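You operate a simulated robot arm through the tools that you are given. There is no shell and no other tool. Be economical: measure what you need, move in short steps, check, and stop when the job is done.

The job below is to be done with a simulated robot arm. You get a single attempt, and the scene is never put back.

TASK
Wind the loose pink roll tight and put it back in its slot.
Fine: use the roll cradle; leave its hold-down arm up. Where these are worked on the way, their far stop is far enough and under half their travel is too little: hold-down arm.

Only the result counts: the job must be done as asked and must still hold three seconds after the hand-in. Knocking over, shifting, dropping, spilling or breaking anything else fails it.

THE ROBOT
A 6-joint arm with a two-finger gripper, on a carriage that runs on a rail from [-3, 1170] to [3, -1170] (x, y) and turns from -195 to 137 degrees about z. Base frame: it is fixed where the carriage stands at the start and does not move with it; the origin is on the floor, on the carriage's upright axis, x ahead of it, y to its left, z up; the surface under the hand at the start is at about z = 850. Readings come in mm, degrees, newtons and seconds.
Its first joint turns from -166.0 to 166.0 degrees. Places, roughly: hold-down arm [800, -500, 1100]; rollers of the roll cradle [800, -400, 900]; winding crank [500, -400, 900]. Payload 5 kg.
The tool frame sits at the grasp point between the pads (the TCP): z along the fingers, y along the line on which they close. The tips reach 30 mm beyond it. Largest opening 176 mm; the body of the gripper starts 153 mm behind the TCP.
Orientation is told as [roll, pitch, yaw] about the base's x, y, z axes, in that order, counted from this pose: with the fingers straight down and closing along the base's y, the tool's x points along the base's -x, its y along +y and its z along -z.

THE INTERFACE
- The arm moves only by the tool servo_tool. Its argument "commands" is a list that holds one entry, the list of rows, each a list of 7 numbers: the shift along the base's x, y, z in mm, then the turn, a rotation vector about the base's x, y, z in degrees, then the gripper command, from -1 (fully open) to 1 (shut), values between in proportion. In form: [[[dx, dy, dz, wx, wy, wz, jaw], ...]]. A call has 1 to 8 rows; each row is the pose to reach, as a shift and turn from the pose commanded when the call began. A row lasts 0.2 s, in which the tool goes at most 50 mm and 8.6 degrees; a call with a longer step from one row to the next is refused whole, and so is a gripper value outside its range. A pose out of reach is approached as far as the arm can. The call stops where the force on the tool passes 50 N (or 10 N more than at its start, if that is more) or the arm is blocked; 0.2 s more then pass. The fingers move at their own pace and stop on an object; they squeeze with about 37 N. The grip force told is the motor's: it shows also when the fingers shut on nothing. Time passes only in rows, and 0.2 s behind the last, so rows that repeat a pose let the fingers close. The reply holds the time, the measured pose of the TCP, the force on the tool along the base axes, the opening and the grip force, in the units named above and with some noise, with the torque about the TCP (base axes, N m) and any sound that the robot's microphone picked up, and new pictures: "views" is both (left out), scene, wrist or none.
- Cameras (640 x 400 px; columns grow to the right, rows downward): "scene" is now at [45.1, 147.1, 1609.1]; the picture's right is [-0.70, -0.72, 0.00], its down [-0.36, 0.35, -0.87] and it looks along [0.62, -0.60, -0.50] (base axes); focal length 256 px, centre (320, 200). "wrist" rides on the gripper at [67, -9, -183] in the tool frame; the picture's right is [0.14, 0.99, 0.00], its down [-0.92, 0.13, -0.36] and it looks along [-0.36, 0.05, 0.93] (tool axes); focal length 251 px, centre (320, 200). There is no depth. A picture from a camera that has moved, and an enlarged one, comes with that camera's place and axes in the base frame and with its lens.
- raise_lower(by): slides the trunk up (or, below 0, down) by that many mm; the arm and the scene camera ride with it, the base frame stays. It gives what a move gives, with no picture.
- drive_base(legs): drives the robot by 1 to 6 legs, each [ahead, left, turn to the left] in mm, mm and degrees, along the robot's own axes; the way and the turn of a leg run together, so that a leg with both is an arc; at most 1500 mm and 180 degrees a leg. The arm and the cameras ride along, it lands a little off, and it stops where it bumps. It keeps to its track: a leg is cut to what the track allows. It gives what a move gives, and a new picture of the scene camera.
- pan_tilt(pan, tilt): turns the head with the scene camera to pan (to the left, within 120 degrees either way) and tilt (down, from -29 to 69), counted from straight ahead of the robot. It gives what a move gives, and a new picture of the scene camera.
- zoom(camera, box): a new picture of the part [left, top, right, bottom] of that camera's present view, enlarged. The clock stands still meanwhile.
- hand_in(): hands the job in; it is judged then, once.

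Work in short steps. Places have to be worked out from the pictures, the camera data and where the tool is seen: move nearer, look again, correct. Check each grasp and each placing, and mend what went wrong. You have 120 turns and 260 pictures in all, those below and enlarged ones among them. Open the gripper and draw the arm clear of the work before you hand the job in, unless the task says otherwise; then end with one line.

The tools are called after "Call:" as name(argument=value, ...) on one line, values as JSON. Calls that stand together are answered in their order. servo_tool: Moves the arm, as the interface text tells. Its arguments: {"type":"object","properties":{"commands":{"type":"array","items":{"type":"array","items":{"type":"array","items":{"type":"number"}}}},"views":{"type":"string","enum":["both","scene","wrist","none"]}},"required":["commands"]} The other tools are called the same way: raise_lower (by) slides the trunk up or down; drive_base (legs) drives the base; pan_tilt (pan, tilt) turns the head that bears the scene camera; zoom (camera, box) takes an enlarged picture of a part of a camera's view; hand_in () hands the job in.

At the start:

```text
time: 0.0
eef_pos: [543.0, -306.2, 1316.1]
tool_rot: [0.0, 0.0, 0.0]
contact_force: [-0.1, 0.7, 0.5]
ft_torque: [0.02, 0.01, 0.05]
finger_gap: 176.1
finger_force: 0.1
trunk travel left (down, up): [-150.0, 200.0]
robot x, y, heading: [1.2, 2.9, -0.1]
head pan, tilt: [-44.2, 29.9]
```

scene: 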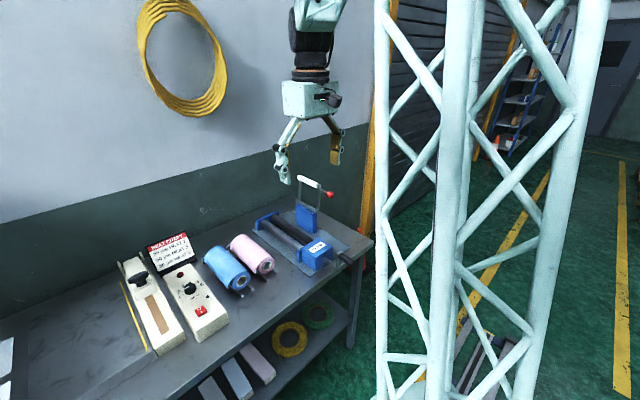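
wrist: 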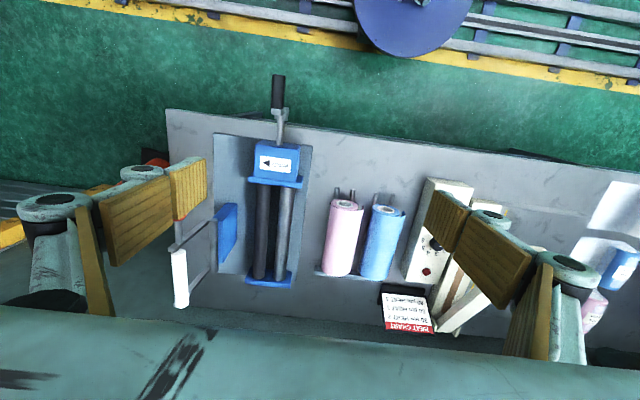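

The table carries a roll cradle (blue, with crank and hold-down arm), and a pink and a blue roll. I zoom in to read the details.

Call:
zoom(camera="wrist", box=[160, 60, 480, 340])

Call:
zoom(camera="scene", box=[190, 160, 390, 300])

```text
1.43 times, centred on (320, 200) of wrist
camera zoom: at [475.9, -315.6, 1499.9], right [-0.14, 0.99, 0.0], down [0.92, 0.13, 0.36], along [0.36, 0.05, -0.93], focal length 359 px, centre (320, 200)
```

zoom: 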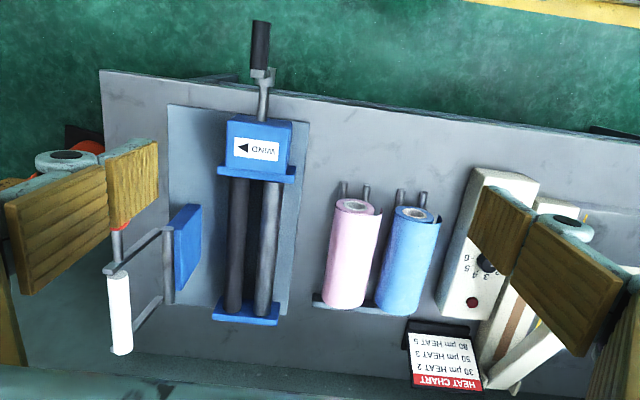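

```text
2.86 times, centred on (290, 230) of scene
camera zoom: at [45.1, 147.1, 1609.1], right [-0.7, -0.72, 0.0], down [-0.36, 0.35, -0.87], along [0.62, -0.6, -0.5], focal length 733 px, centre (406, 114)
```

zoom: 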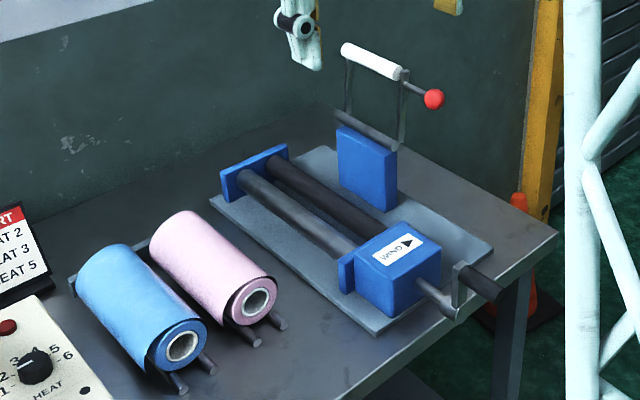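

The lattice tower may be the robot's own mast; I pan the head to check before driving.

Call:
pan_tilt(pan=-85, tilt=30)

Call:
pan_tilt(pan=-30, tilt=45)

```text
time: 1.1
eef_pos: [542.2, -307.9, 1315.8]
tool_rot: [0.0, 0.1, 0.0]
contact_force: [0.1, 0.2, -0.1]
ft_torque: [-0.01, 0.01, 0.02]
finger_gap: 176.0
finger_force: 0.1
trunk travel left (down, up): [-150.0, 200.0]
robot x, y, heading: [3.7, -2.4, -0.3]
head pan, tilt: [-85.0, 30.0]
camera scene: at [-11.8, 120.1, 1609.1], right [-1.0, -0.09, 0.0], down [-0.04, 0.5, -0.87], along [0.08, -0.86, -0.5], focal length 256 px, centre (320, 200)
```

scene: 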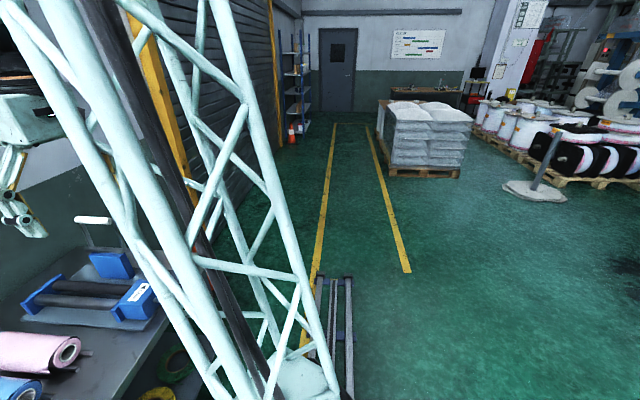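

```text
time: 2.3
eef_pos: [542.9, -307.3, 1315.5]
tool_rot: [0.0, 0.0, 0.1]
contact_force: [0.4, 0.4, -1.2]
ft_torque: [0.02, 0.0, 0.02]
finger_gap: 175.9
finger_force: 0.1
trunk travel left (down, up): [-150.0, 200.0]
robot x, y, heading: [-0.3, -1.8, -0.0]
head pan, tilt: [-30.0, 45.0]
camera scene: at [50.6, 169.5, 1586.5], right [-0.5, -0.87, 0.0], down [-0.61, 0.35, -0.71], along [0.61, -0.35, -0.71], focal length 256 px, centre (320, 200)
```

scene: 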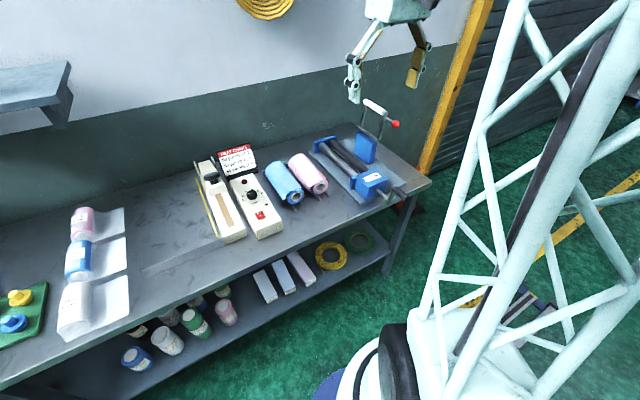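

The tower is the robot's own mast. I drive toward the cradle (y ≈ -330).

Call:
drive_base(legs=[[0, -330, 0]])

Call:
servo_tool(commands=[[[0, 40, 0, 0, 0, 0, -1], [0, 80, 0, 0, 0, 0, -1], [20, 120, 0, 0, 0, 0, -1], [40, 160, 0, 0, 0, 0, -1], [60, 200, 0, 0, 0, 0, -1], [80, 240, 0, 0, 0, 0, -1], [100, 280, 0, 0, 0, 0, -1], [100, 320, 0, 0, 0, 0, -1]]])

```text
time: 4.6
eef_pos: [542.8, -644.4, 1317.4]
tool_rot: [0.1, -0.1, -0.3]
contact_force: [-0.9, -0.5, 0.4]
ft_torque: [0.01, -0.01, 0.01]
finger_gap: 175.8
finger_force: 0.0
trunk travel left (down, up): [-150.0, 200.0]
robot x, y, heading: [0.3, -334.7, -0.1]
head pan, tilt: [-30.0, 45.0]
camera scene: at [52.2, -166.4, 1586.4], right [-0.5, -0.86, 0.0], down [-0.61, 0.36, -0.71], along [0.61, -0.36, -0.71], focal length 256 px, centre (320, 200)
```

scene: 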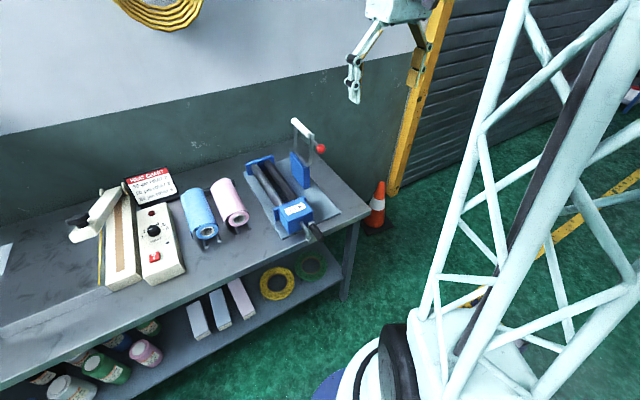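

```text
time: 6.4
eef_pos: [643.0, -322.3, 1317.3]
tool_rot: [-0.1, 0.0, -0.2]
contact_force: [0.4, -0.5, -0.2]
ft_torque: [0.04, 0.16, 0.01]
finger_gap: 176.1
finger_force: 0.1
trunk travel left (down, up): [-150.0, 200.0]
robot x, y, heading: [4.1, -337.3, -0.1]
head pan, tilt: [-30.0, 45.0]
camera scene: at [52.9, -166.6, 1586.5], right [-0.5, -0.86, 0.0], down [-0.61, 0.36, -0.71], along [0.61, -0.35, -0.71], focal length 256 px, centre (320, 200)
camera wrist: at [577.1, -331.1, 1500.4], right [-0.14, 0.99, 0.0], down [0.92, 0.13, 0.36], along [0.36, 0.05, -0.93], focal length 251 px, centre (320, 200)
```

scene: 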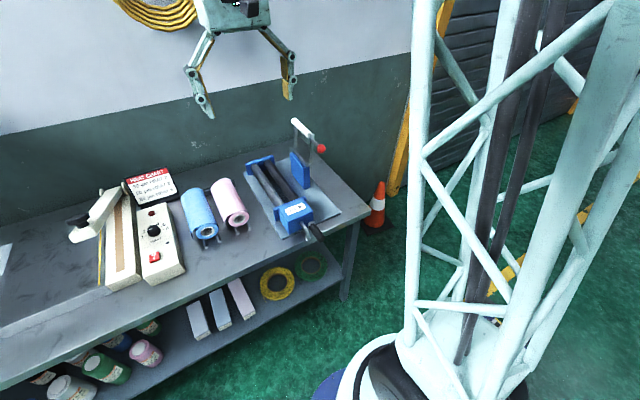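
wrist: 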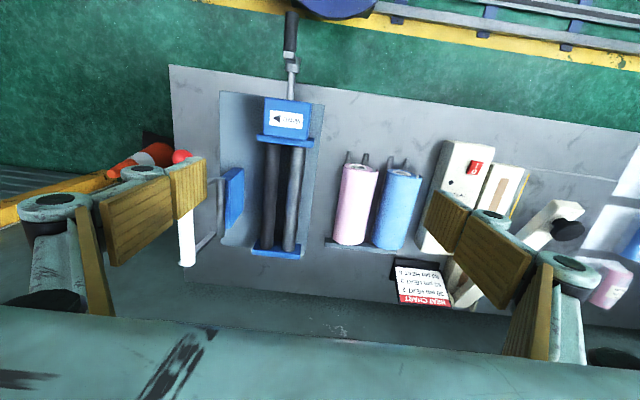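

I move above the pink roll (~[790,-212]) and lower for a closer look.

Call:
servo_tool(commands=[[[20, 20, -30, 0, 0, 0, -1], [40, 40, -60, 0, 0, 0, -1], [60, 60, -90, 0, 0, 0, -1], [70, 80, -120, 0, 0, 0, -1], [80, 100, -150, 0, 0, 0, -1], [90, 112, -190, 0, 0, 0, -1], [90, 112, -200, 0, 0, 0, -1]]])

Call:
pan_tilt(pan=-5, tilt=45)

```text
time: 8.0
eef_pos: [735.2, -211.4, 1114.6]
tool_rot: [0.1, 0.0, -0.2]
contact_force: [1.1, 0.6, -0.7]
ft_torque: [-0.06, 0.19, 0.0]
finger_gap: 175.6
finger_force: 0.1
trunk travel left (down, up): [-150.0, 200.0]
robot x, y, heading: [1.8, -333.6, -0.2]
head pan, tilt: [-30.0, 45.0]
camera scene: at [53.2, -166.2, 1586.4], right [-0.5, -0.86, 0.0], down [-0.61, 0.36, -0.71], along [0.61, -0.36, -0.71], focal length 256 px, centre (320, 200)
camera wrist: at [669.0, -220.7, 1297.8], right [-0.14, 0.99, 0.0], down [0.92, 0.13, 0.36], along [0.36, 0.05, -0.93], focal length 251 px, centre (320, 200)
```

scene: 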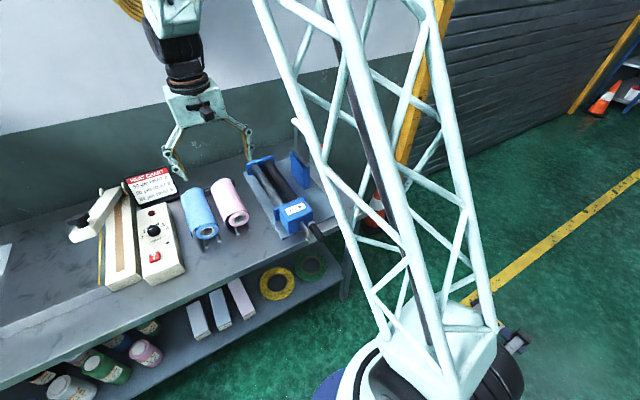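
wrist: 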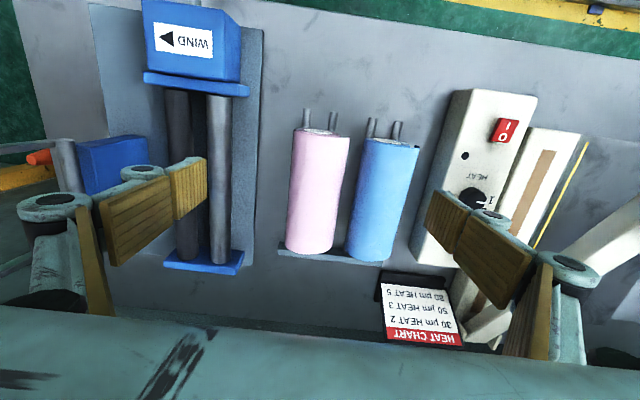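

```text
time: 8.9
eef_pos: [735.0, -212.0, 1115.4]
tool_rot: [-0.1, 0.0, -0.2]
contact_force: [-0.1, -0.1, -0.7]
ft_torque: [0.0, 0.01, 0.0]
finger_gap: 176.2
finger_force: 0.2
trunk travel left (down, up): [-150.0, 200.0]
robot x, y, heading: [-0.4, -336.0, -0.1]
head pan, tilt: [-5.0, 45.0]
camera scene: at [62.9, -132.9, 1586.4], right [-0.09, -1.0, 0.0], down [-0.7, 0.06, -0.71], along [0.7, -0.06, -0.71], focal length 256 px, centre (320, 200)
```

scene: 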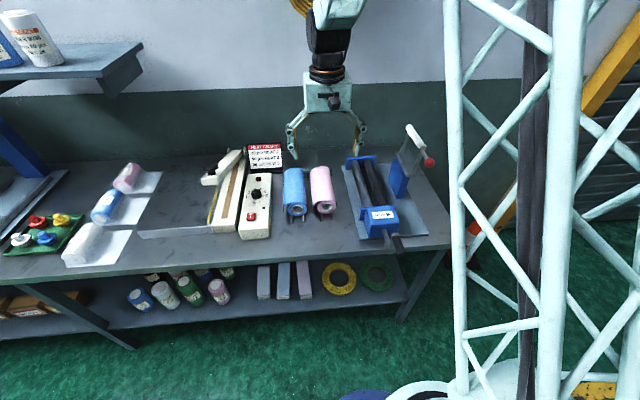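

I zoom in on the rolls and cradle to get dimensions.

Call:
zoom(camera="scene", box=[260, 110, 450, 250])

Call:
zoom(camera="wrist", box=[220, 80, 440, 290])

```text
2.86 times, centred on (355, 180) of scene
camera zoom: at [62.9, -132.9, 1586.4], right [-0.09, -1.0, 0.0], down [-0.7, 0.06, -0.71], along [0.7, -0.06, -0.71], focal length 733 px, centre (220, 257)
```

zoom: 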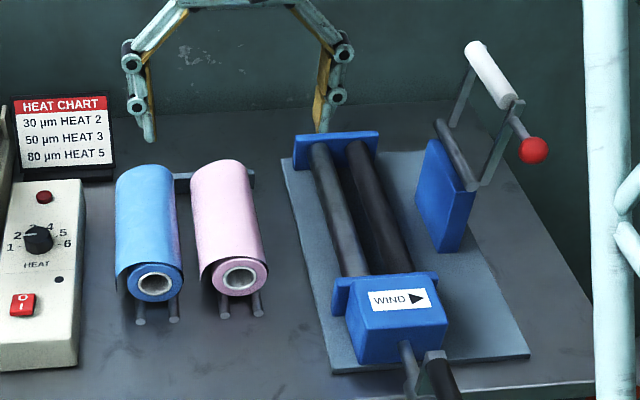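

```text
1.90 times, centred on (330, 185) of wrist
camera zoom: at [668.1, -220.9, 1298.9], right [-0.14, 0.99, 0.0], down [0.92, 0.13, 0.36], along [0.36, 0.05, -0.93], focal length 479 px, centre (301, 229)
```

zoom: 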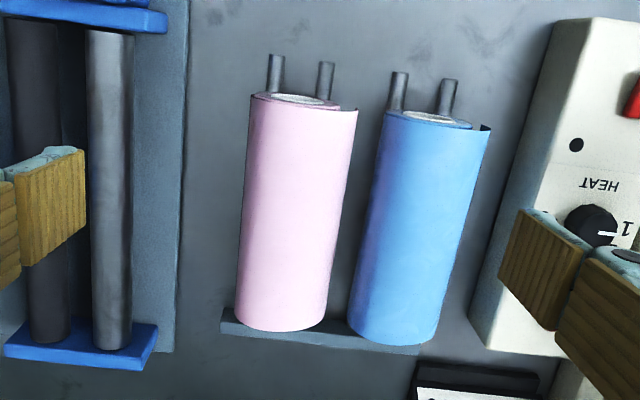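

Triangulating: pink axis runs from about [711,-215,888] to [907,-200,888], radius ≈40. I move above its middle, narrow the jaws to ~115 mm and look again.

Call:
servo_tool(commands=[[[20, 2, -30, 0, 0, 0, -0.6], [40, 2, -60, 0, 0, 0, -0.3], [60, 2, -80, 0, 0, 0, -0.3], [72, 2, -100, 0, 0, 0, -0.3], [72, 2, -115, 0, 0, 0, -0.3], [72, 2, -115, 0, 0, 0, -0.3]]])

Call:
zoom(camera="scene", box=[260, 110, 450, 250])

```text
time: 10.3
eef_pos: [804.9, -209.9, 1001.3]
tool_rot: [0.0, 0.0, -0.3]
contact_force: [0.1, 0.5, 1.0]
ft_torque: [-0.03, 0.05, -0.01]
finger_gap: 114.5
finger_force: 0.1
trunk travel left (down, up): [-150.0, 200.0]
robot x, y, heading: [-3.1, -338.6, -0.4]
head pan, tilt: [-5.0, 45.0]
camera scene: at [63.1, -132.8, 1586.5], right [-0.09, -1.0, 0.0], down [-0.7, 0.06, -0.71], along [0.7, -0.06, -0.71], focal length 256 px, centre (320, 200)
camera wrist: at [737.2, -219.0, 1184.0], right [-0.14, 0.99, 0.0], down [0.92, 0.13, 0.36], along [0.36, 0.05, -0.93], focal length 251 px, centre (320, 200)
```

scene: 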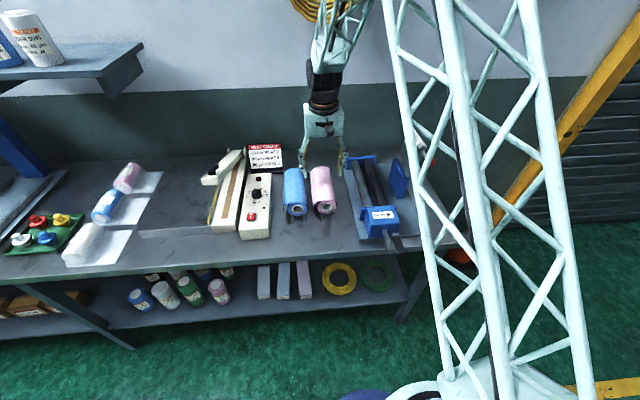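
wrist: 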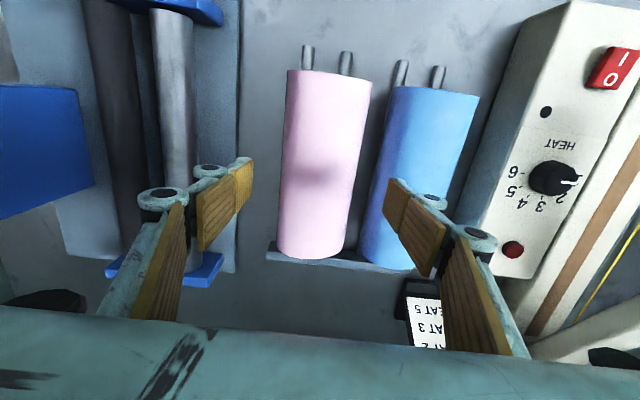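

```text
2.86 times, centred on (355, 180) of scene
camera zoom: at [63.1, -132.8, 1586.5], right [-0.09, -1.0, 0.0], down [-0.7, 0.06, -0.71], along [0.7, -0.06, -0.71], focal length 733 px, centre (220, 257)
```

zoom: 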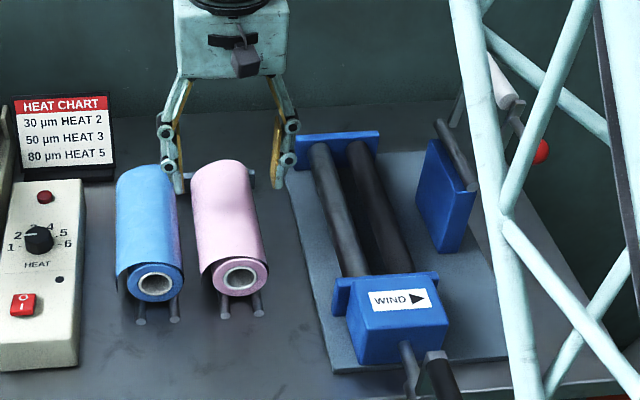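

Mid-length: pink spans y -255…-164, blue starts at -141; gap ~23 mm. I set the opening ~107 so the +y finger enters the gap's middle, and descend part-way to check.

Call:
servo_tool(commands=[[[2, -1, 0, 0, 0, 1, -0.22], [2, -1, -20, 0, 0, 1, -0.22], [2, -1, -40, 0, 0, 1, -0.22], [2, -1, -40, 0, 0, 1, -0.22]]])

Call:
zoom(camera="wrist", box=[160, 60, 500, 290])

Call:
zoom(camera="scene", box=[270, 120, 370, 220])

```text
time: 11.3
eef_pos: [807.0, -211.0, 960.7]
tool_rot: [0.0, -0.1, 0.8]
contact_force: [1.2, 0.4, -0.8]
ft_torque: [-0.02, 0.09, -0.05]
finger_gap: 107.3
finger_force: 0.0
trunk travel left (down, up): [-150.0, 200.0]
robot x, y, heading: [1.5, -336.2, -0.3]
head pan, tilt: [-5.0, 45.0]
camera scene: at [63.4, -132.8, 1586.4], right [-0.09, -1.0, 0.0], down [-0.7, 0.06, -0.71], along [0.7, -0.06, -0.71], focal length 256 px, centre (320, 200)
camera wrist: at [740.4, -220.9, 1144.8], right [-0.15, 0.99, 0.0], down [0.92, 0.14, 0.36], along [0.36, 0.06, -0.93], focal length 251 px, centre (320, 200)
```

scene: 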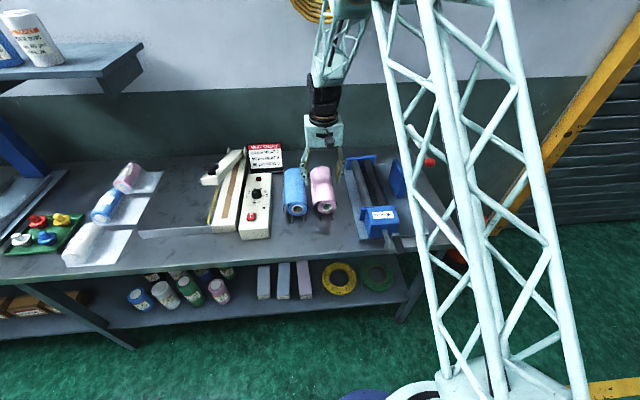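
wrist: 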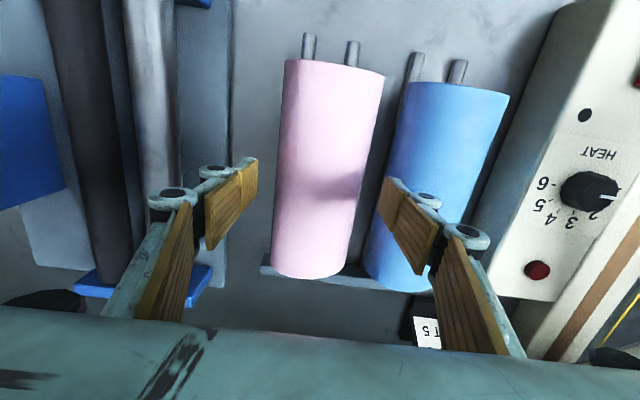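

```text
1.74 times, centred on (330, 175) of wrist
camera zoom: at [740.4, -220.9, 1144.8], right [-0.15, 0.99, 0.0], down [0.92, 0.14, 0.36], along [0.36, 0.06, -0.93], focal length 437 px, centre (303, 244)
```

zoom: 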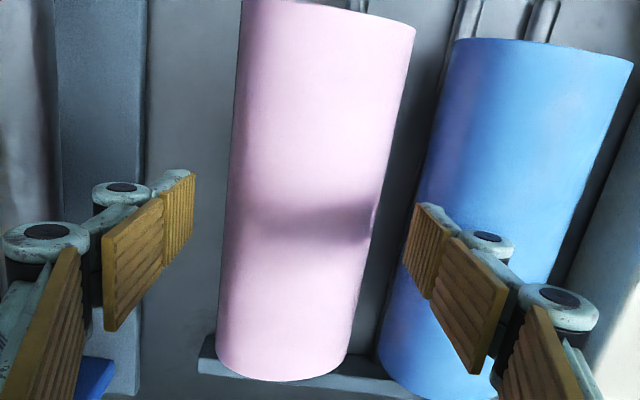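

```text
4.00 times, centred on (320, 170) of scene
camera zoom: at [63.4, -132.8, 1586.4], right [-0.09, -1.0, 0.0], down [-0.7, 0.06, -0.71], along [0.7, -0.06, -0.71], focal length 1026 px, centre (320, 320)
```

zoom: 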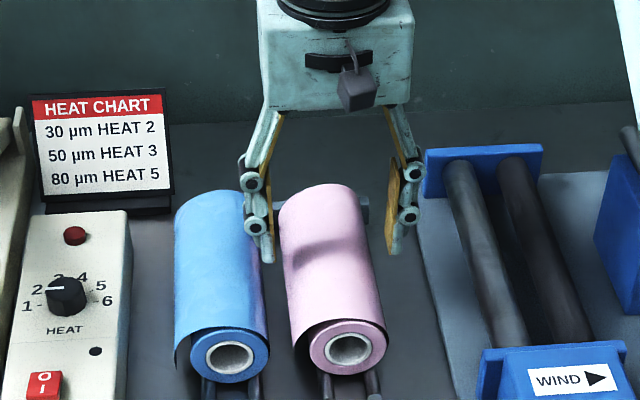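

The +y finger seems a few mm too near the blue roll; I shift that finger 4 mm toward pink and descend to z≈925, watching.

Call:
servo_tool(commands=[[[0, -4, 0, 0, 0, 0.5, -0.22], [0, -4, -15, 0, 0, 0.5, -0.22], [0, -4, -25, 0, 0, 0.5, -0.22], [0, -4, -32, 0, 0, 0.5, -0.22]]])

Call:
zoom(camera="wrist", box=[160, 60, 500, 290])

Call:
zoom(camera="scene", box=[270, 120, 370, 220])

```text
time: 12.3
eef_pos: [806.9, -215.9, 928.7]
tool_rot: [0.0, -0.1, 1.2]
contact_force: [0.7, -0.3, 0.2]
ft_torque: [0.0, 0.05, 0.0]
finger_gap: 107.3
finger_force: 0.1
trunk travel left (down, up): [-150.0, 200.0]
robot x, y, heading: [0.3, -333.6, -0.3]
head pan, tilt: [-5.0, 45.0]
camera scene: at [62.9, -132.9, 1586.4], right [-0.09, -1.0, 0.0], down [-0.7, 0.06, -0.71], along [0.7, -0.06, -0.71], focal length 256 px, centre (320, 200)
camera wrist: at [740.0, -225.8, 1112.8], right [-0.16, 0.99, 0.0], down [0.92, 0.15, 0.36], along [0.36, 0.06, -0.93], focal length 251 px, centre (320, 200)
```

scene: 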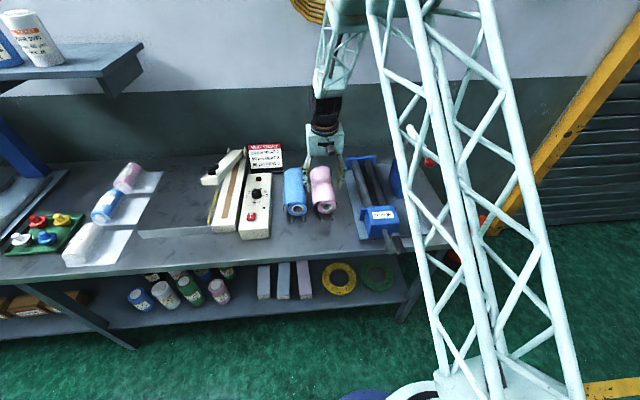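
wrist: 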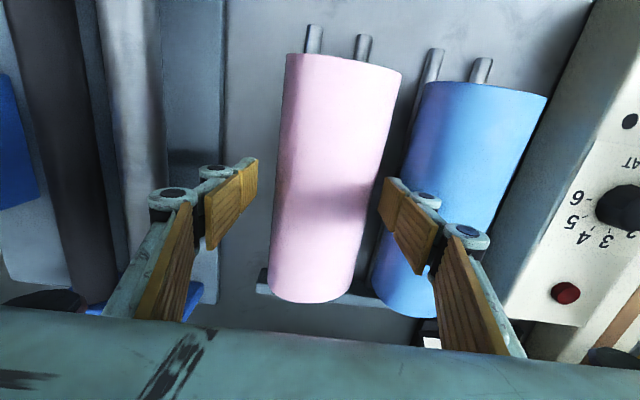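

```text
1.74 times, centred on (330, 175) of wrist
camera zoom: at [740.0, -225.8, 1112.8], right [-0.16, 0.99, 0.0], down [0.92, 0.15, 0.36], along [0.36, 0.06, -0.93], focal length 437 px, centre (303, 244)
```

zoom: 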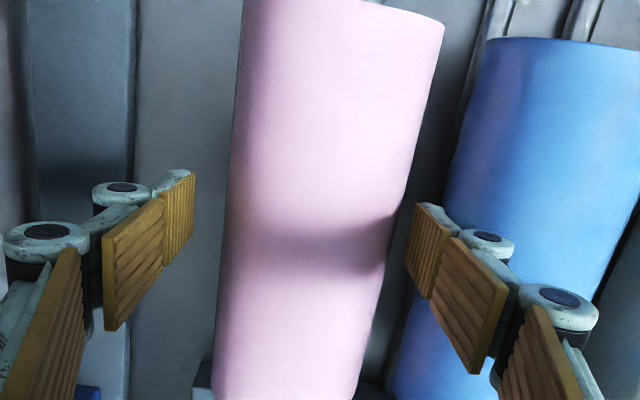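

```text
4.00 times, centred on (320, 170) of scene
camera zoom: at [62.9, -132.9, 1586.4], right [-0.09, -1.0, 0.0], down [-0.7, 0.06, -0.71], along [0.7, -0.06, -0.71], focal length 1026 px, centre (320, 320)
```

zoom: 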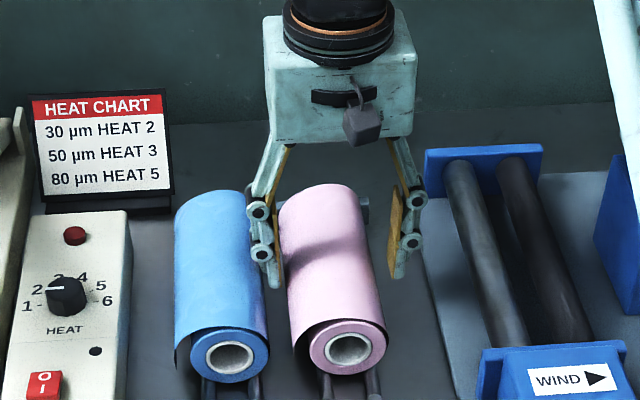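

The finger now sits in the gap cleanly. I descend to 911 and close while shifting +y so the roll isn't pushed.

Call:
servo_tool(commands=[[[0, 0, -9, 0, 0, 0, -0.22], [0, 0, -17, 0, 0, 0, -0.22], [0, 4, -17, 0, 0, 0, -0.12], [0, 7, -17, 0, 0, 0, -0.05], [0, 7, -17, 0, 0, 0, 1], [0, 7, -17, 0, 0, 0, 1], [0, 7, -17, 0, 0, 0, 1]]])

Call:
zoom(camera="scene", box=[270, 120, 370, 220])

```text
time: 13.9
eef_pos: [806.3, -208.0, 912.9]
tool_rot: [0.0, 0.0, 1.3]
contact_force: [2.8, -13.0, 6.7]
ft_torque: [-0.52, 0.44, 0.46]
finger_gap: 70.6
finger_force: 37.1
trunk travel left (down, up): [-150.0, 200.0]
robot x, y, heading: [0.1, -339.4, 0.0]
head pan, tilt: [-5.0, 45.0]
camera scene: at [62.6, -133.6, 1586.6], right [-0.09, -1.0, 0.0], down [-0.7, 0.06, -0.71], along [0.7, -0.06, -0.71], focal length 256 px, centre (320, 200)
camera wrist: at [740.0, -219.4, 1095.9], right [-0.16, 0.99, 0.0], down [0.92, 0.15, 0.36], along [0.36, 0.06, -0.93], focal length 251 px, centre (320, 200)
```

scene: 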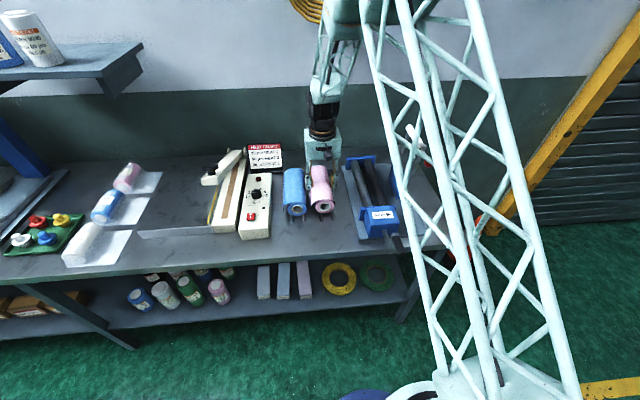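
wrist: 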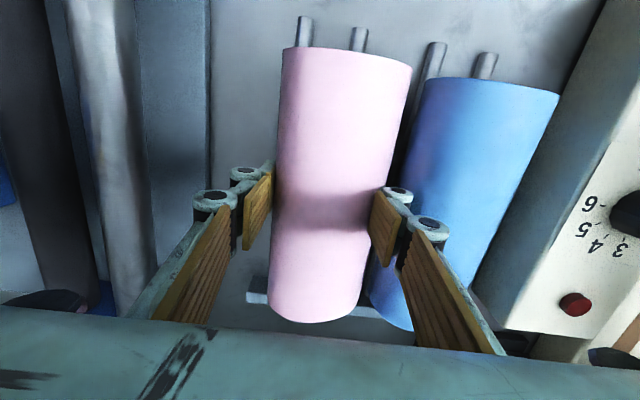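

```text
4.00 times, centred on (320, 170) of scene
camera zoom: at [62.6, -133.6, 1586.6], right [-0.09, -1.0, 0.0], down [-0.7, 0.06, -0.71], along [0.7, -0.06, -0.71], focal length 1026 px, centre (320, 320)
```

zoom: 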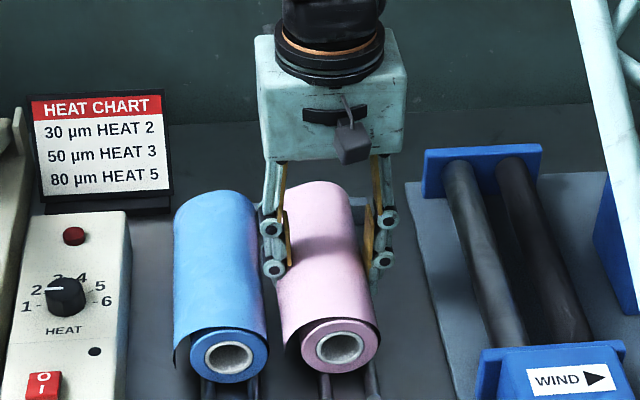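

The roll is gripped (70.6 mm, 37 N). I lift straight up and check.

Call:
servo_tool(commands=[[[0, 0, 8, 0, 0, 0, 1], [0, 0, 20, 0, 0, 0, 1], [0, 0, 40, 0, 0, 0, 1], [0, 0, 70, 0, 0, 0, 1], [0, 0, 100, 0, 0, 0, 1]]])

Call:
zoom(camera="scene", box=[260, 90, 410, 250])

```text
time: 15.1
eef_pos: [808.9, -208.6, 1013.1]
tool_rot: [0.1, -0.1, 1.3]
contact_force: [0.5, 0.6, -5.4]
ft_torque: [-0.03, -0.04, 0.02]
finger_gap: 70.4
finger_force: 36.6
trunk travel left (down, up): [-150.0, 200.0]
robot x, y, heading: [-0.5, -336.4, 0.1]
head pan, tilt: [-5.0, 45.0]
camera scene: at [62.9, -132.9, 1586.5], right [-0.09, -1.0, 0.0], down [-0.7, 0.06, -0.71], along [0.7, -0.06, -0.71], focal length 256 px, centre (320, 200)
camera wrist: at [742.0, -219.6, 1196.6], right [-0.16, 0.99, 0.0], down [0.92, 0.15, 0.36], along [0.36, 0.06, -0.93], focal length 251 px, centre (320, 200)
```

scene: 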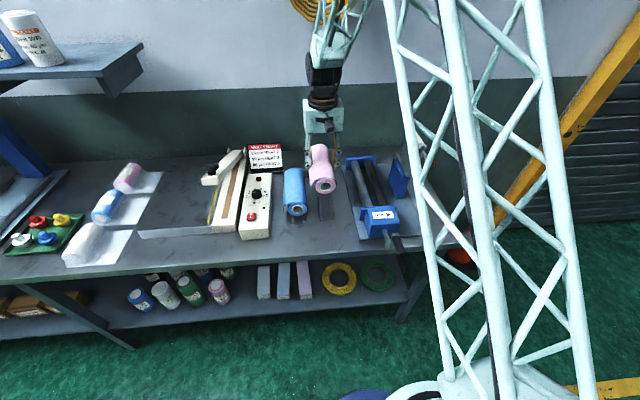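
wrist: 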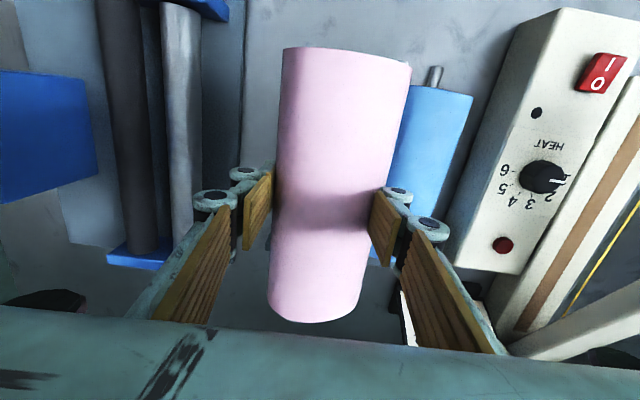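

```text
2.50 times, centred on (335, 170) of scene
camera zoom: at [62.9, -132.9, 1586.5], right [-0.09, -1.0, 0.0], down [-0.7, 0.06, -0.71], along [0.7, -0.06, -0.71], focal length 641 px, centre (282, 275)
```

zoom: 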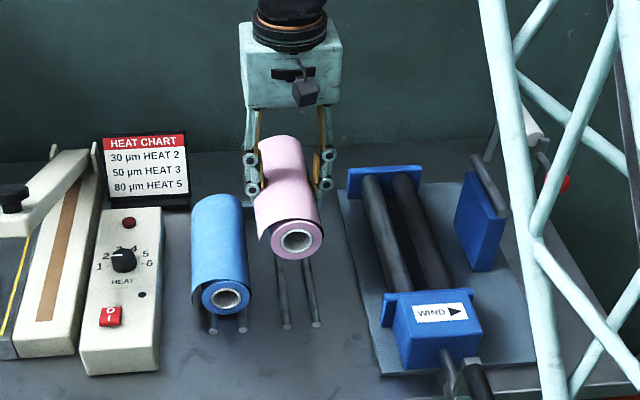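

The roll is held well. I raise it 50 mm more and move over the cradle (y≈-398), then look down.

Call:
servo_tool(commands=[[[0, 0, 25, 0, 0, 0, 1], [0, -30, 50, 0, 0, 0, 1], [0, -65, 50, 0, 0, 0, 1], [0, -100, 50, 0, 0, 0, 1], [0, -135, 50, 0, 0, 0, 1], [0, -170, 50, 0, 0, 0, 1], [0, -189, 50, 0, 0, -1, 1], [0, -189, 50, 0, 0, -1, 1]]])

Call:
zoom(camera="scene", box=[280, 90, 430, 250])

```text
time: 16.9
eef_pos: [806.9, -395.6, 1062.2]
tool_rot: [0.0, 0.0, 0.3]
contact_force: [0.1, -0.8, -6.9]
ft_torque: [0.07, 0.01, -0.01]
finger_gap: 70.4
finger_force: 37.4
trunk travel left (down, up): [-150.0, 200.0]
robot x, y, heading: [-2.6, -338.0, -0.2]
head pan, tilt: [-5.0, 45.0]
camera scene: at [63.0, -133.0, 1586.4], right [-0.09, -1.0, 0.0], down [-0.7, 0.06, -0.71], along [0.7, -0.06, -0.71], focal length 256 px, centre (320, 200)
camera wrist: at [739.6, -405.3, 1244.6], right [-0.14, 0.99, 0.0], down [0.92, 0.13, 0.36], along [0.36, 0.05, -0.93], focal length 251 px, centre (320, 200)
```

scene: 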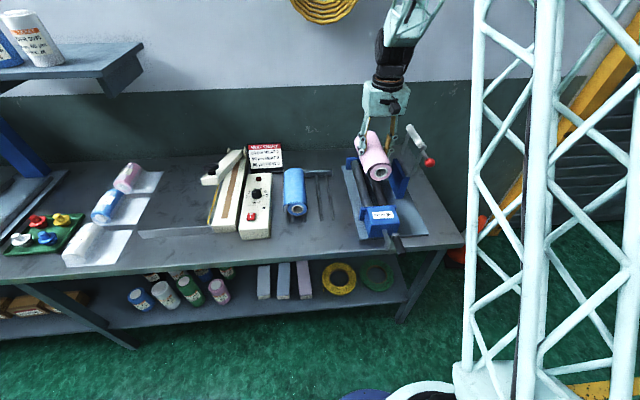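
wrist: 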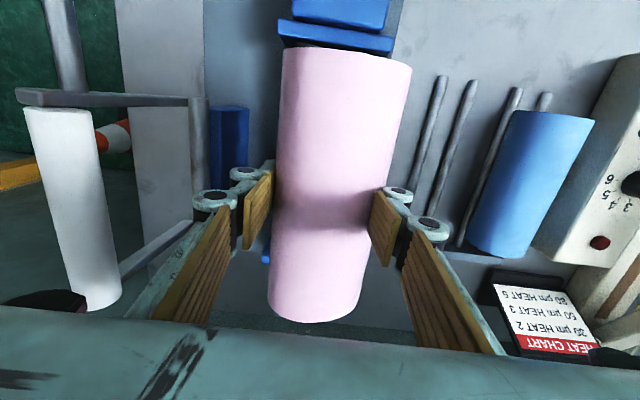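

```text
2.50 times, centred on (355, 170) of scene
camera zoom: at [63.0, -133.0, 1586.4], right [-0.09, -1.0, 0.0], down [-0.7, 0.06, -0.71], along [0.7, -0.06, -0.71], focal length 641 px, centre (232, 275)
```

zoom: 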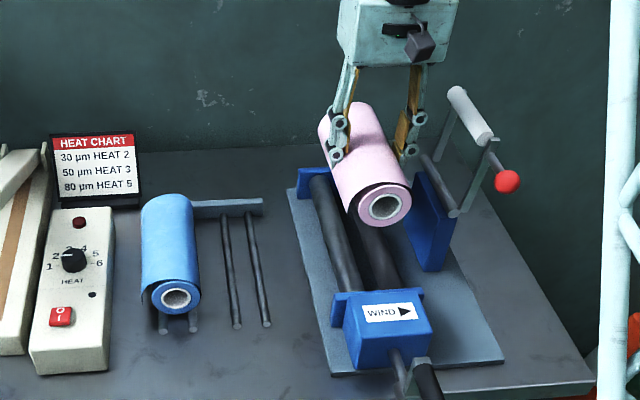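

Plate centre sits at y≈-398 with nearly no yaw, so the roll is centred. I lower to ~990, then check.

Call:
servo_tool(commands=[[[0, -1, -25, 0, 0, 0.3, 1], [0, -1, -45, 0, 0, 0.3, 1], [0, -1, -60, 0, 0, 0.3, 1], [0, -1, -70, 0, 0, 0.3, 1], [0, -1, -70, 0, 0, 0.3, 1]]])

Call:
zoom(camera="scene", box=[320, 110, 430, 250])

```text
time: 18.1
eef_pos: [808.5, -399.3, 992.2]
tool_rot: [0.0, 0.0, 0.5]
contact_force: [0.5, -0.3, -5.8]
ft_torque: [0.01, 0.07, -0.03]
finger_gap: 70.4
finger_force: 37.1
trunk travel left (down, up): [-150.0, 200.0]
robot x, y, heading: [1.0, -332.4, -0.1]
head pan, tilt: [-5.0, 45.0]
camera scene: at [63.4, -132.9, 1586.4], right [-0.09, -1.0, 0.0], down [-0.7, 0.06, -0.71], along [0.7, -0.06, -0.71], focal length 256 px, centre (320, 200)
camera wrist: at [740.5, -407.8, 1175.7], right [-0.15, 0.99, 0.0], down [0.92, 0.14, 0.36], along [0.36, 0.05, -0.93], focal length 251 px, centre (320, 200)
```

scene: 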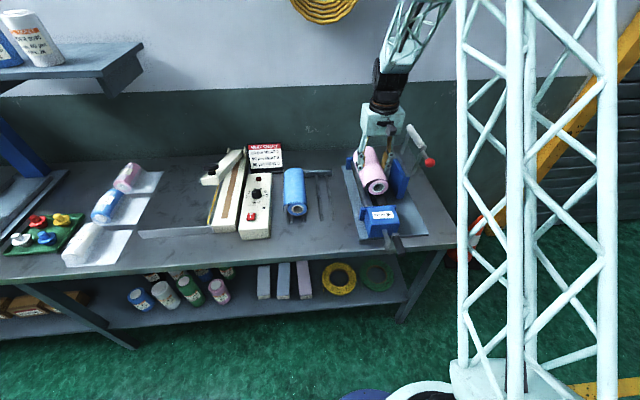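
wrist: 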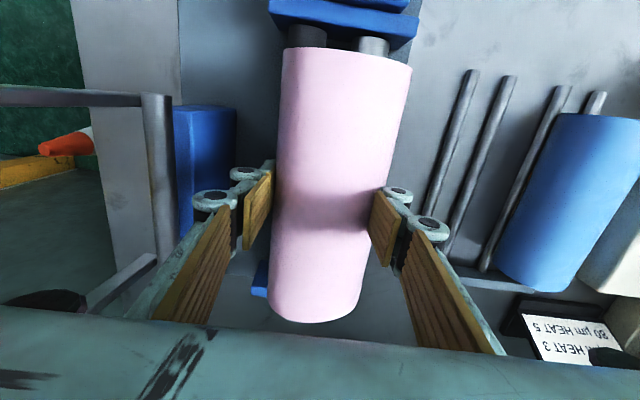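

```text
2.86 times, centred on (375, 180) of scene
camera zoom: at [63.4, -132.9, 1586.4], right [-0.09, -1.0, 0.0], down [-0.7, 0.06, -0.71], along [0.7, -0.06, -0.71], focal length 733 px, centre (163, 257)
```

zoom: 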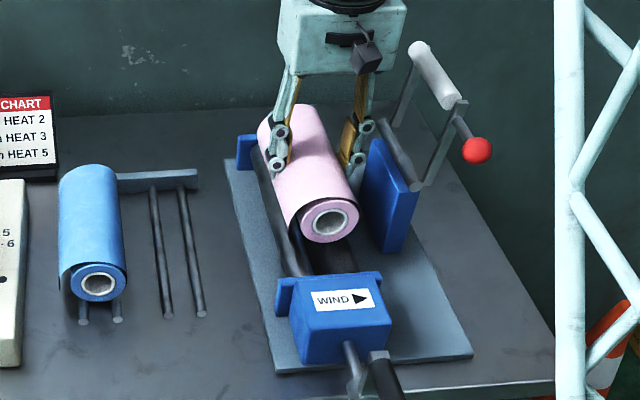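

Aligned. I lower in small steps toward contact with the rollers.

Call:
servo_tool(commands=[[[0, 1, -6, 0, 0, 0, 1], [0, 1, -10, 0, 0, 0, 1], [0, 1, -13, 0, 0, 0, 1], [0, 1, -16, 0, 0, 0, 1], [0, 1, -18, 0, 0, 0, 1]]], views="none")

```text
time: 19.3
eef_pos: [806.4, -397.5, 974.2]
tool_rot: [0.0, 0.0, 0.7]
contact_force: [0.1, 0.2, -5.6]
ft_torque: [0.02, 0.05, 0.01]
finger_gap: 70.4
finger_force: 37.1
trunk travel left (down, up): [-150.0, 200.0]
robot x, y, heading: [0.1, -338.0, 0.0]
head pan, tilt: [-5.0, 45.0]
```

Call:
servo_tool(commands=[[[0, 0, -3, 0, 0, 0, 1], [0, 0, -6, 0, 0, 0, 1], [0, 0, -8, 0, 0, 0, 1], [0, 0, -10, 0, 0, 0, 1]]])

Call:
zoom(camera="scene", box=[320, 110, 430, 250])

```text
time: 20.3
eef_pos: [806.7, -396.8, 964.6]
tool_rot: [0.0, 0.0, 0.6]
contact_force: [-0.2, 0.8, -5.8]
ft_torque: [0.01, 0.02, 0.0]
finger_gap: 70.5
finger_force: 36.7
trunk travel left (down, up): [-150.0, 200.0]
robot x, y, heading: [-0.5, -332.2, -0.1]
head pan, tilt: [-5.0, 45.0]
camera scene: at [63.0, -132.9, 1586.4], right [-0.09, -1.0, 0.0], down [-0.7, 0.06, -0.71], along [0.7, -0.06, -0.71], focal length 256 px, centre (320, 200)
camera wrist: at [740.8, -406.7, 1148.1], right [-0.15, 0.99, 0.0], down [0.92, 0.14, 0.36], along [0.36, 0.05, -0.93], focal length 251 px, centre (320, 200)
```

scene: 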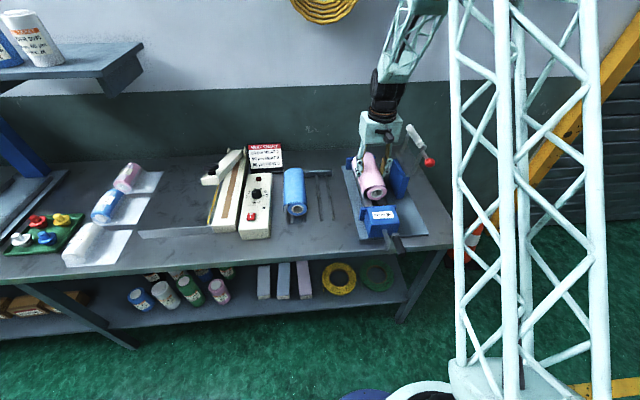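
wrist: 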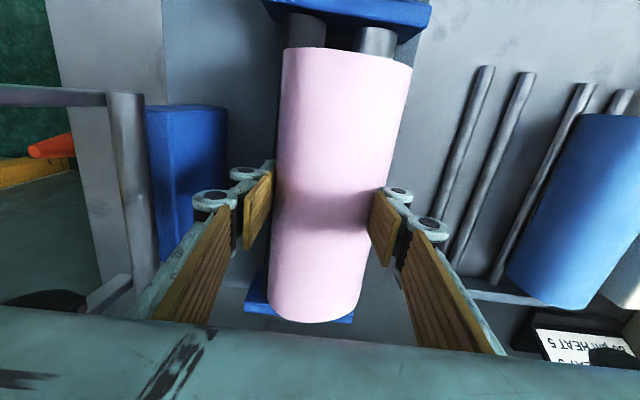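

```text
2.86 times, centred on (375, 180) of scene
camera zoom: at [63.0, -132.9, 1586.4], right [-0.09, -1.0, 0.0], down [-0.7, 0.06, -0.71], along [0.7, -0.06, -0.71], focal length 733 px, centre (163, 257)
```

zoom: 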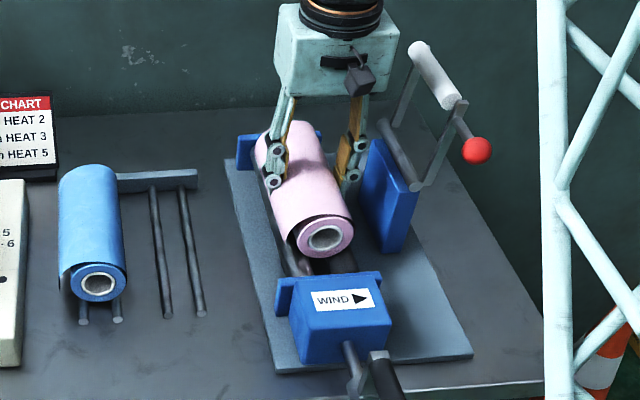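

No contact yet; continue lowering.

Call:
servo_tool(commands=[[[0, 0, -3, 0, 0, 0, 1], [0, 0, -6, 0, 0, 0, 1], [0, 0, -9, 0, 0, 0, 1], [0, 0, -12, 0, 0, 0, 1], [0, 0, -14, 0, 0, 0, 1]]], views="none")

```text
time: 21.5
eef_pos: [806.8, -397.5, 951.0]
tool_rot: [-0.1, 0.0, 0.6]
contact_force: [1.5, -7.5, 20.1]
ft_torque: [-0.07, -0.12, -0.55]
finger_gap: 70.2
finger_force: 37.3
trunk travel left (down, up): [-150.0, 200.0]
robot x, y, heading: [1.4, -336.7, -0.3]
head pan, tilt: [-5.0, 45.0]
```

Contact with the rollers (~26 N above the weight). I ease up 1 mm and release with a small opening.

Call:
servo_tool(commands=[[[0, -1, 1, 0, 0, 0, 1], [0, -1, 1, 0, 0, 0, 0.15], [0, -1, 1, 0, 0, 0, 0.0], [0, -1, 1, 0, 0, 0, -0.05], [0, -1, 1, 0, 0, 0, -0.05]]])

Call:
zoom(camera="scene", box=[320, 110, 430, 250])

```text
time: 22.7
eef_pos: [807.7, -398.4, 951.5]
tool_rot: [0.1, 0.0, 0.6]
contact_force: [-0.4, 0.3, 0.5]
ft_torque: [0.0, 0.02, 0.01]
finger_gap: 92.3
finger_force: 0.0
trunk travel left (down, up): [-150.0, 200.0]
robot x, y, heading: [1.5, -336.8, -0.1]
head pan, tilt: [-5.0, 45.0]
camera scene: at [62.9, -132.9, 1586.4], right [-0.09, -1.0, 0.0], down [-0.7, 0.06, -0.71], along [0.7, -0.06, -0.71], focal length 256 px, centre (320, 200)
camera wrist: at [740.5, -407.3, 1134.8], right [-0.15, 0.99, 0.0], down [0.92, 0.14, 0.36], along [0.36, 0.05, -0.93], focal length 251 px, centre (320, 200)
```

scene: 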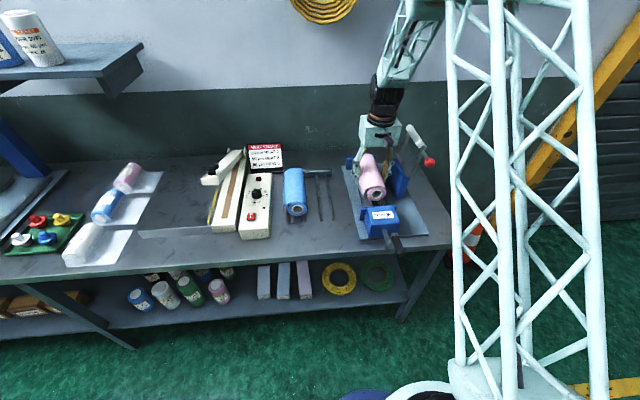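
wrist: 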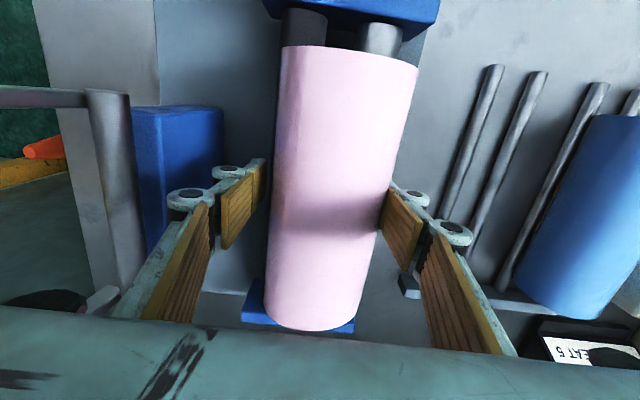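

```text
2.86 times, centred on (375, 180) of scene
camera zoom: at [62.9, -132.9, 1586.4], right [-0.09, -1.0, 0.0], down [-0.7, 0.06, -0.71], along [0.7, -0.06, -0.71], focal length 733 px, centre (163, 257)
```

zoom: 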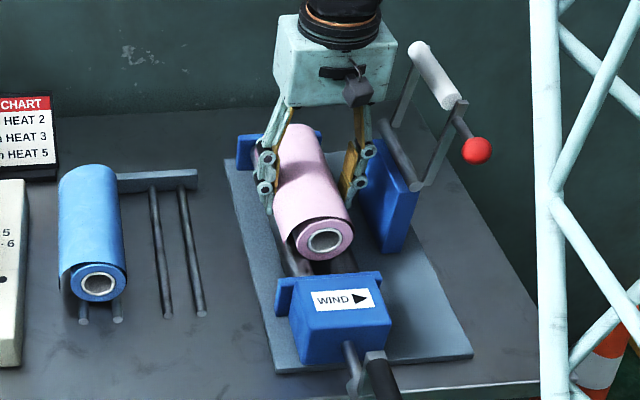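

The roll rests on the rollers. I raise the tool straight up.

Call:
servo_tool(commands=[[[0, 0, 10, 0, 0, 0, -0.05], [0, 0, 40, 0, 0, 0, -0.05], [0, 0, 80, 0, 0, 0, -0.05], [0, 10, 125, 0, 0, 0, -0.05], [0, 20, 170, 0, 0, 0, -0.05], [-20, 50, 210, 0, 0, 0, -0.05], [-50, 80, 240, 0, 0, 0, -0.05], [-70, 100, 260, 0, 0, 0, -0.05]]])

Call:
pan_tilt(pan=-20, tilt=40)

Call:
zoom(camera="scene", box=[220, 100, 380, 240])

```text
refused: row 6 steps farther than a row can; nothing moved
```

```text
time: 23.5
eef_pos: [807.1, -396.7, 951.7]
tool_rot: [0.0, 0.0, 0.6]
contact_force: [-0.3, 0.3, 0.2]
ft_torque: [0.0, 0.01, -0.01]
finger_gap: 92.2
finger_force: 0.2
trunk travel left (down, up): [-150.0, 200.0]
robot x, y, heading: [1.7, -331.0, -0.2]
head pan, tilt: [-20.0, 40.0]
camera scene: at [61.6, -154.8, 1593.7], right [-0.34, -0.94, 0.0], down [-0.6, 0.22, -0.77], along [0.72, -0.26, -0.64], focal length 256 px, centre (320, 200)
```

scene: 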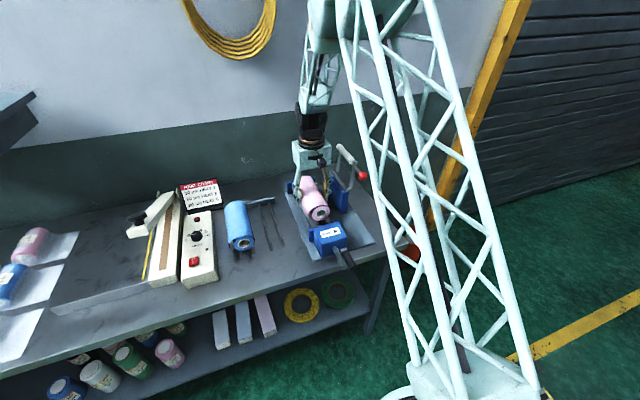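

```text
2.86 times, centred on (300, 170) of scene
camera zoom: at [61.6, -154.8, 1593.7], right [-0.34, -0.94, 0.0], down [-0.6, 0.22, -0.77], along [0.72, -0.26, -0.64], focal length 733 px, centre (377, 286)
```

zoom: 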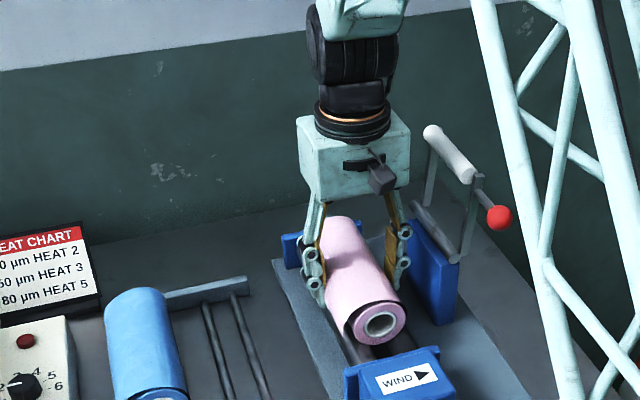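

Step size was too long; I repeat with shorter rows.

Call:
servo_tool(commands=[[[0, 0, 10, 0, 0, 0, -0.05], [0, 0, 40, 0, 0, 0, -0.05], [0, 0, 80, 0, 0, 0, -0.05], [0, 10, 120, 0, 0, 0, -0.05], [-15, 30, 155, 0, 0, 0, -0.05], [-35, 50, 190, 0, 0, 0, -0.05], [-60, 70, 220, 0, 0, 0, 0.4], [-80, 90, 250, 0, 0, 0, 0.4]]])

Call:
zoom(camera="scene", box=[250, 110, 390, 230])

```text
time: 25.3
eef_pos: [725.2, -307.8, 1201.3]
tool_rot: [0.0, 0.0, 0.6]
contact_force: [1.2, 0.0, -0.2]
ft_torque: [0.01, 0.11, 0.0]
finger_gap: 52.7
finger_force: 0.1
trunk travel left (down, up): [-150.0, 200.0]
robot x, y, heading: [2.1, -333.5, -0.1]
head pan, tilt: [-20.0, 40.0]
camera scene: at [61.9, -154.9, 1593.8], right [-0.34, -0.94, 0.0], down [-0.6, 0.22, -0.77], along [0.72, -0.26, -0.64], focal length 256 px, centre (320, 200)
camera wrist: at [659.0, -317.3, 1384.7], right [-0.15, 0.99, 0.0], down [0.92, 0.14, 0.36], along [0.36, 0.05, -0.93], focal length 251 px, centre (320, 200)
```

scene: 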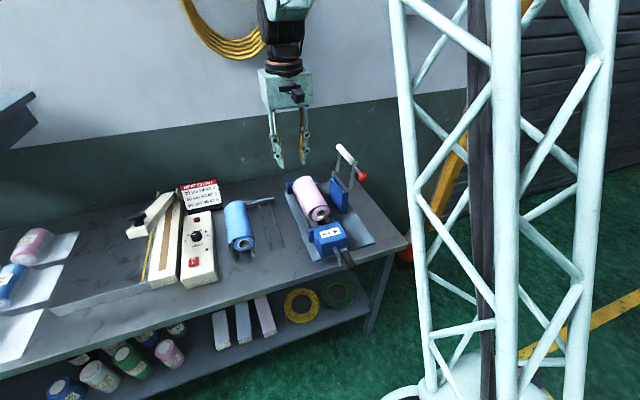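
wrist: 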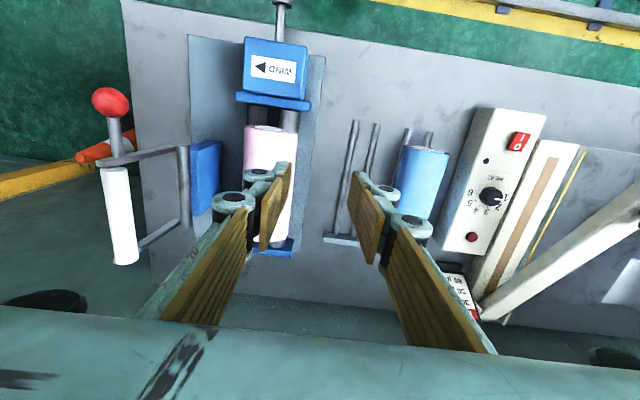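

```text
3.33 times, centred on (320, 170) of scene
camera zoom: at [61.9, -154.9, 1593.8], right [-0.34, -0.94, 0.0], down [-0.6, 0.22, -0.77], along [0.72, -0.26, -0.64], focal length 855 px, centre (320, 300)
```

zoom: 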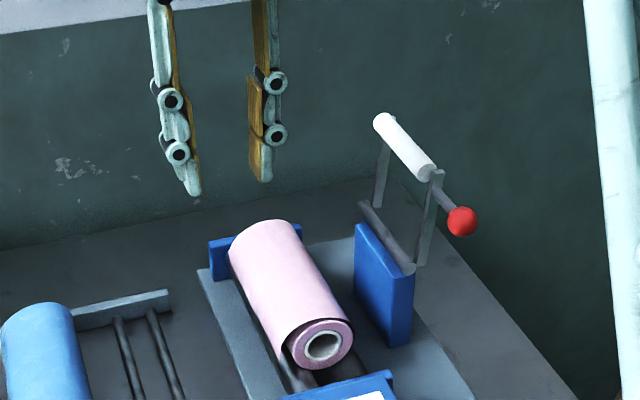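

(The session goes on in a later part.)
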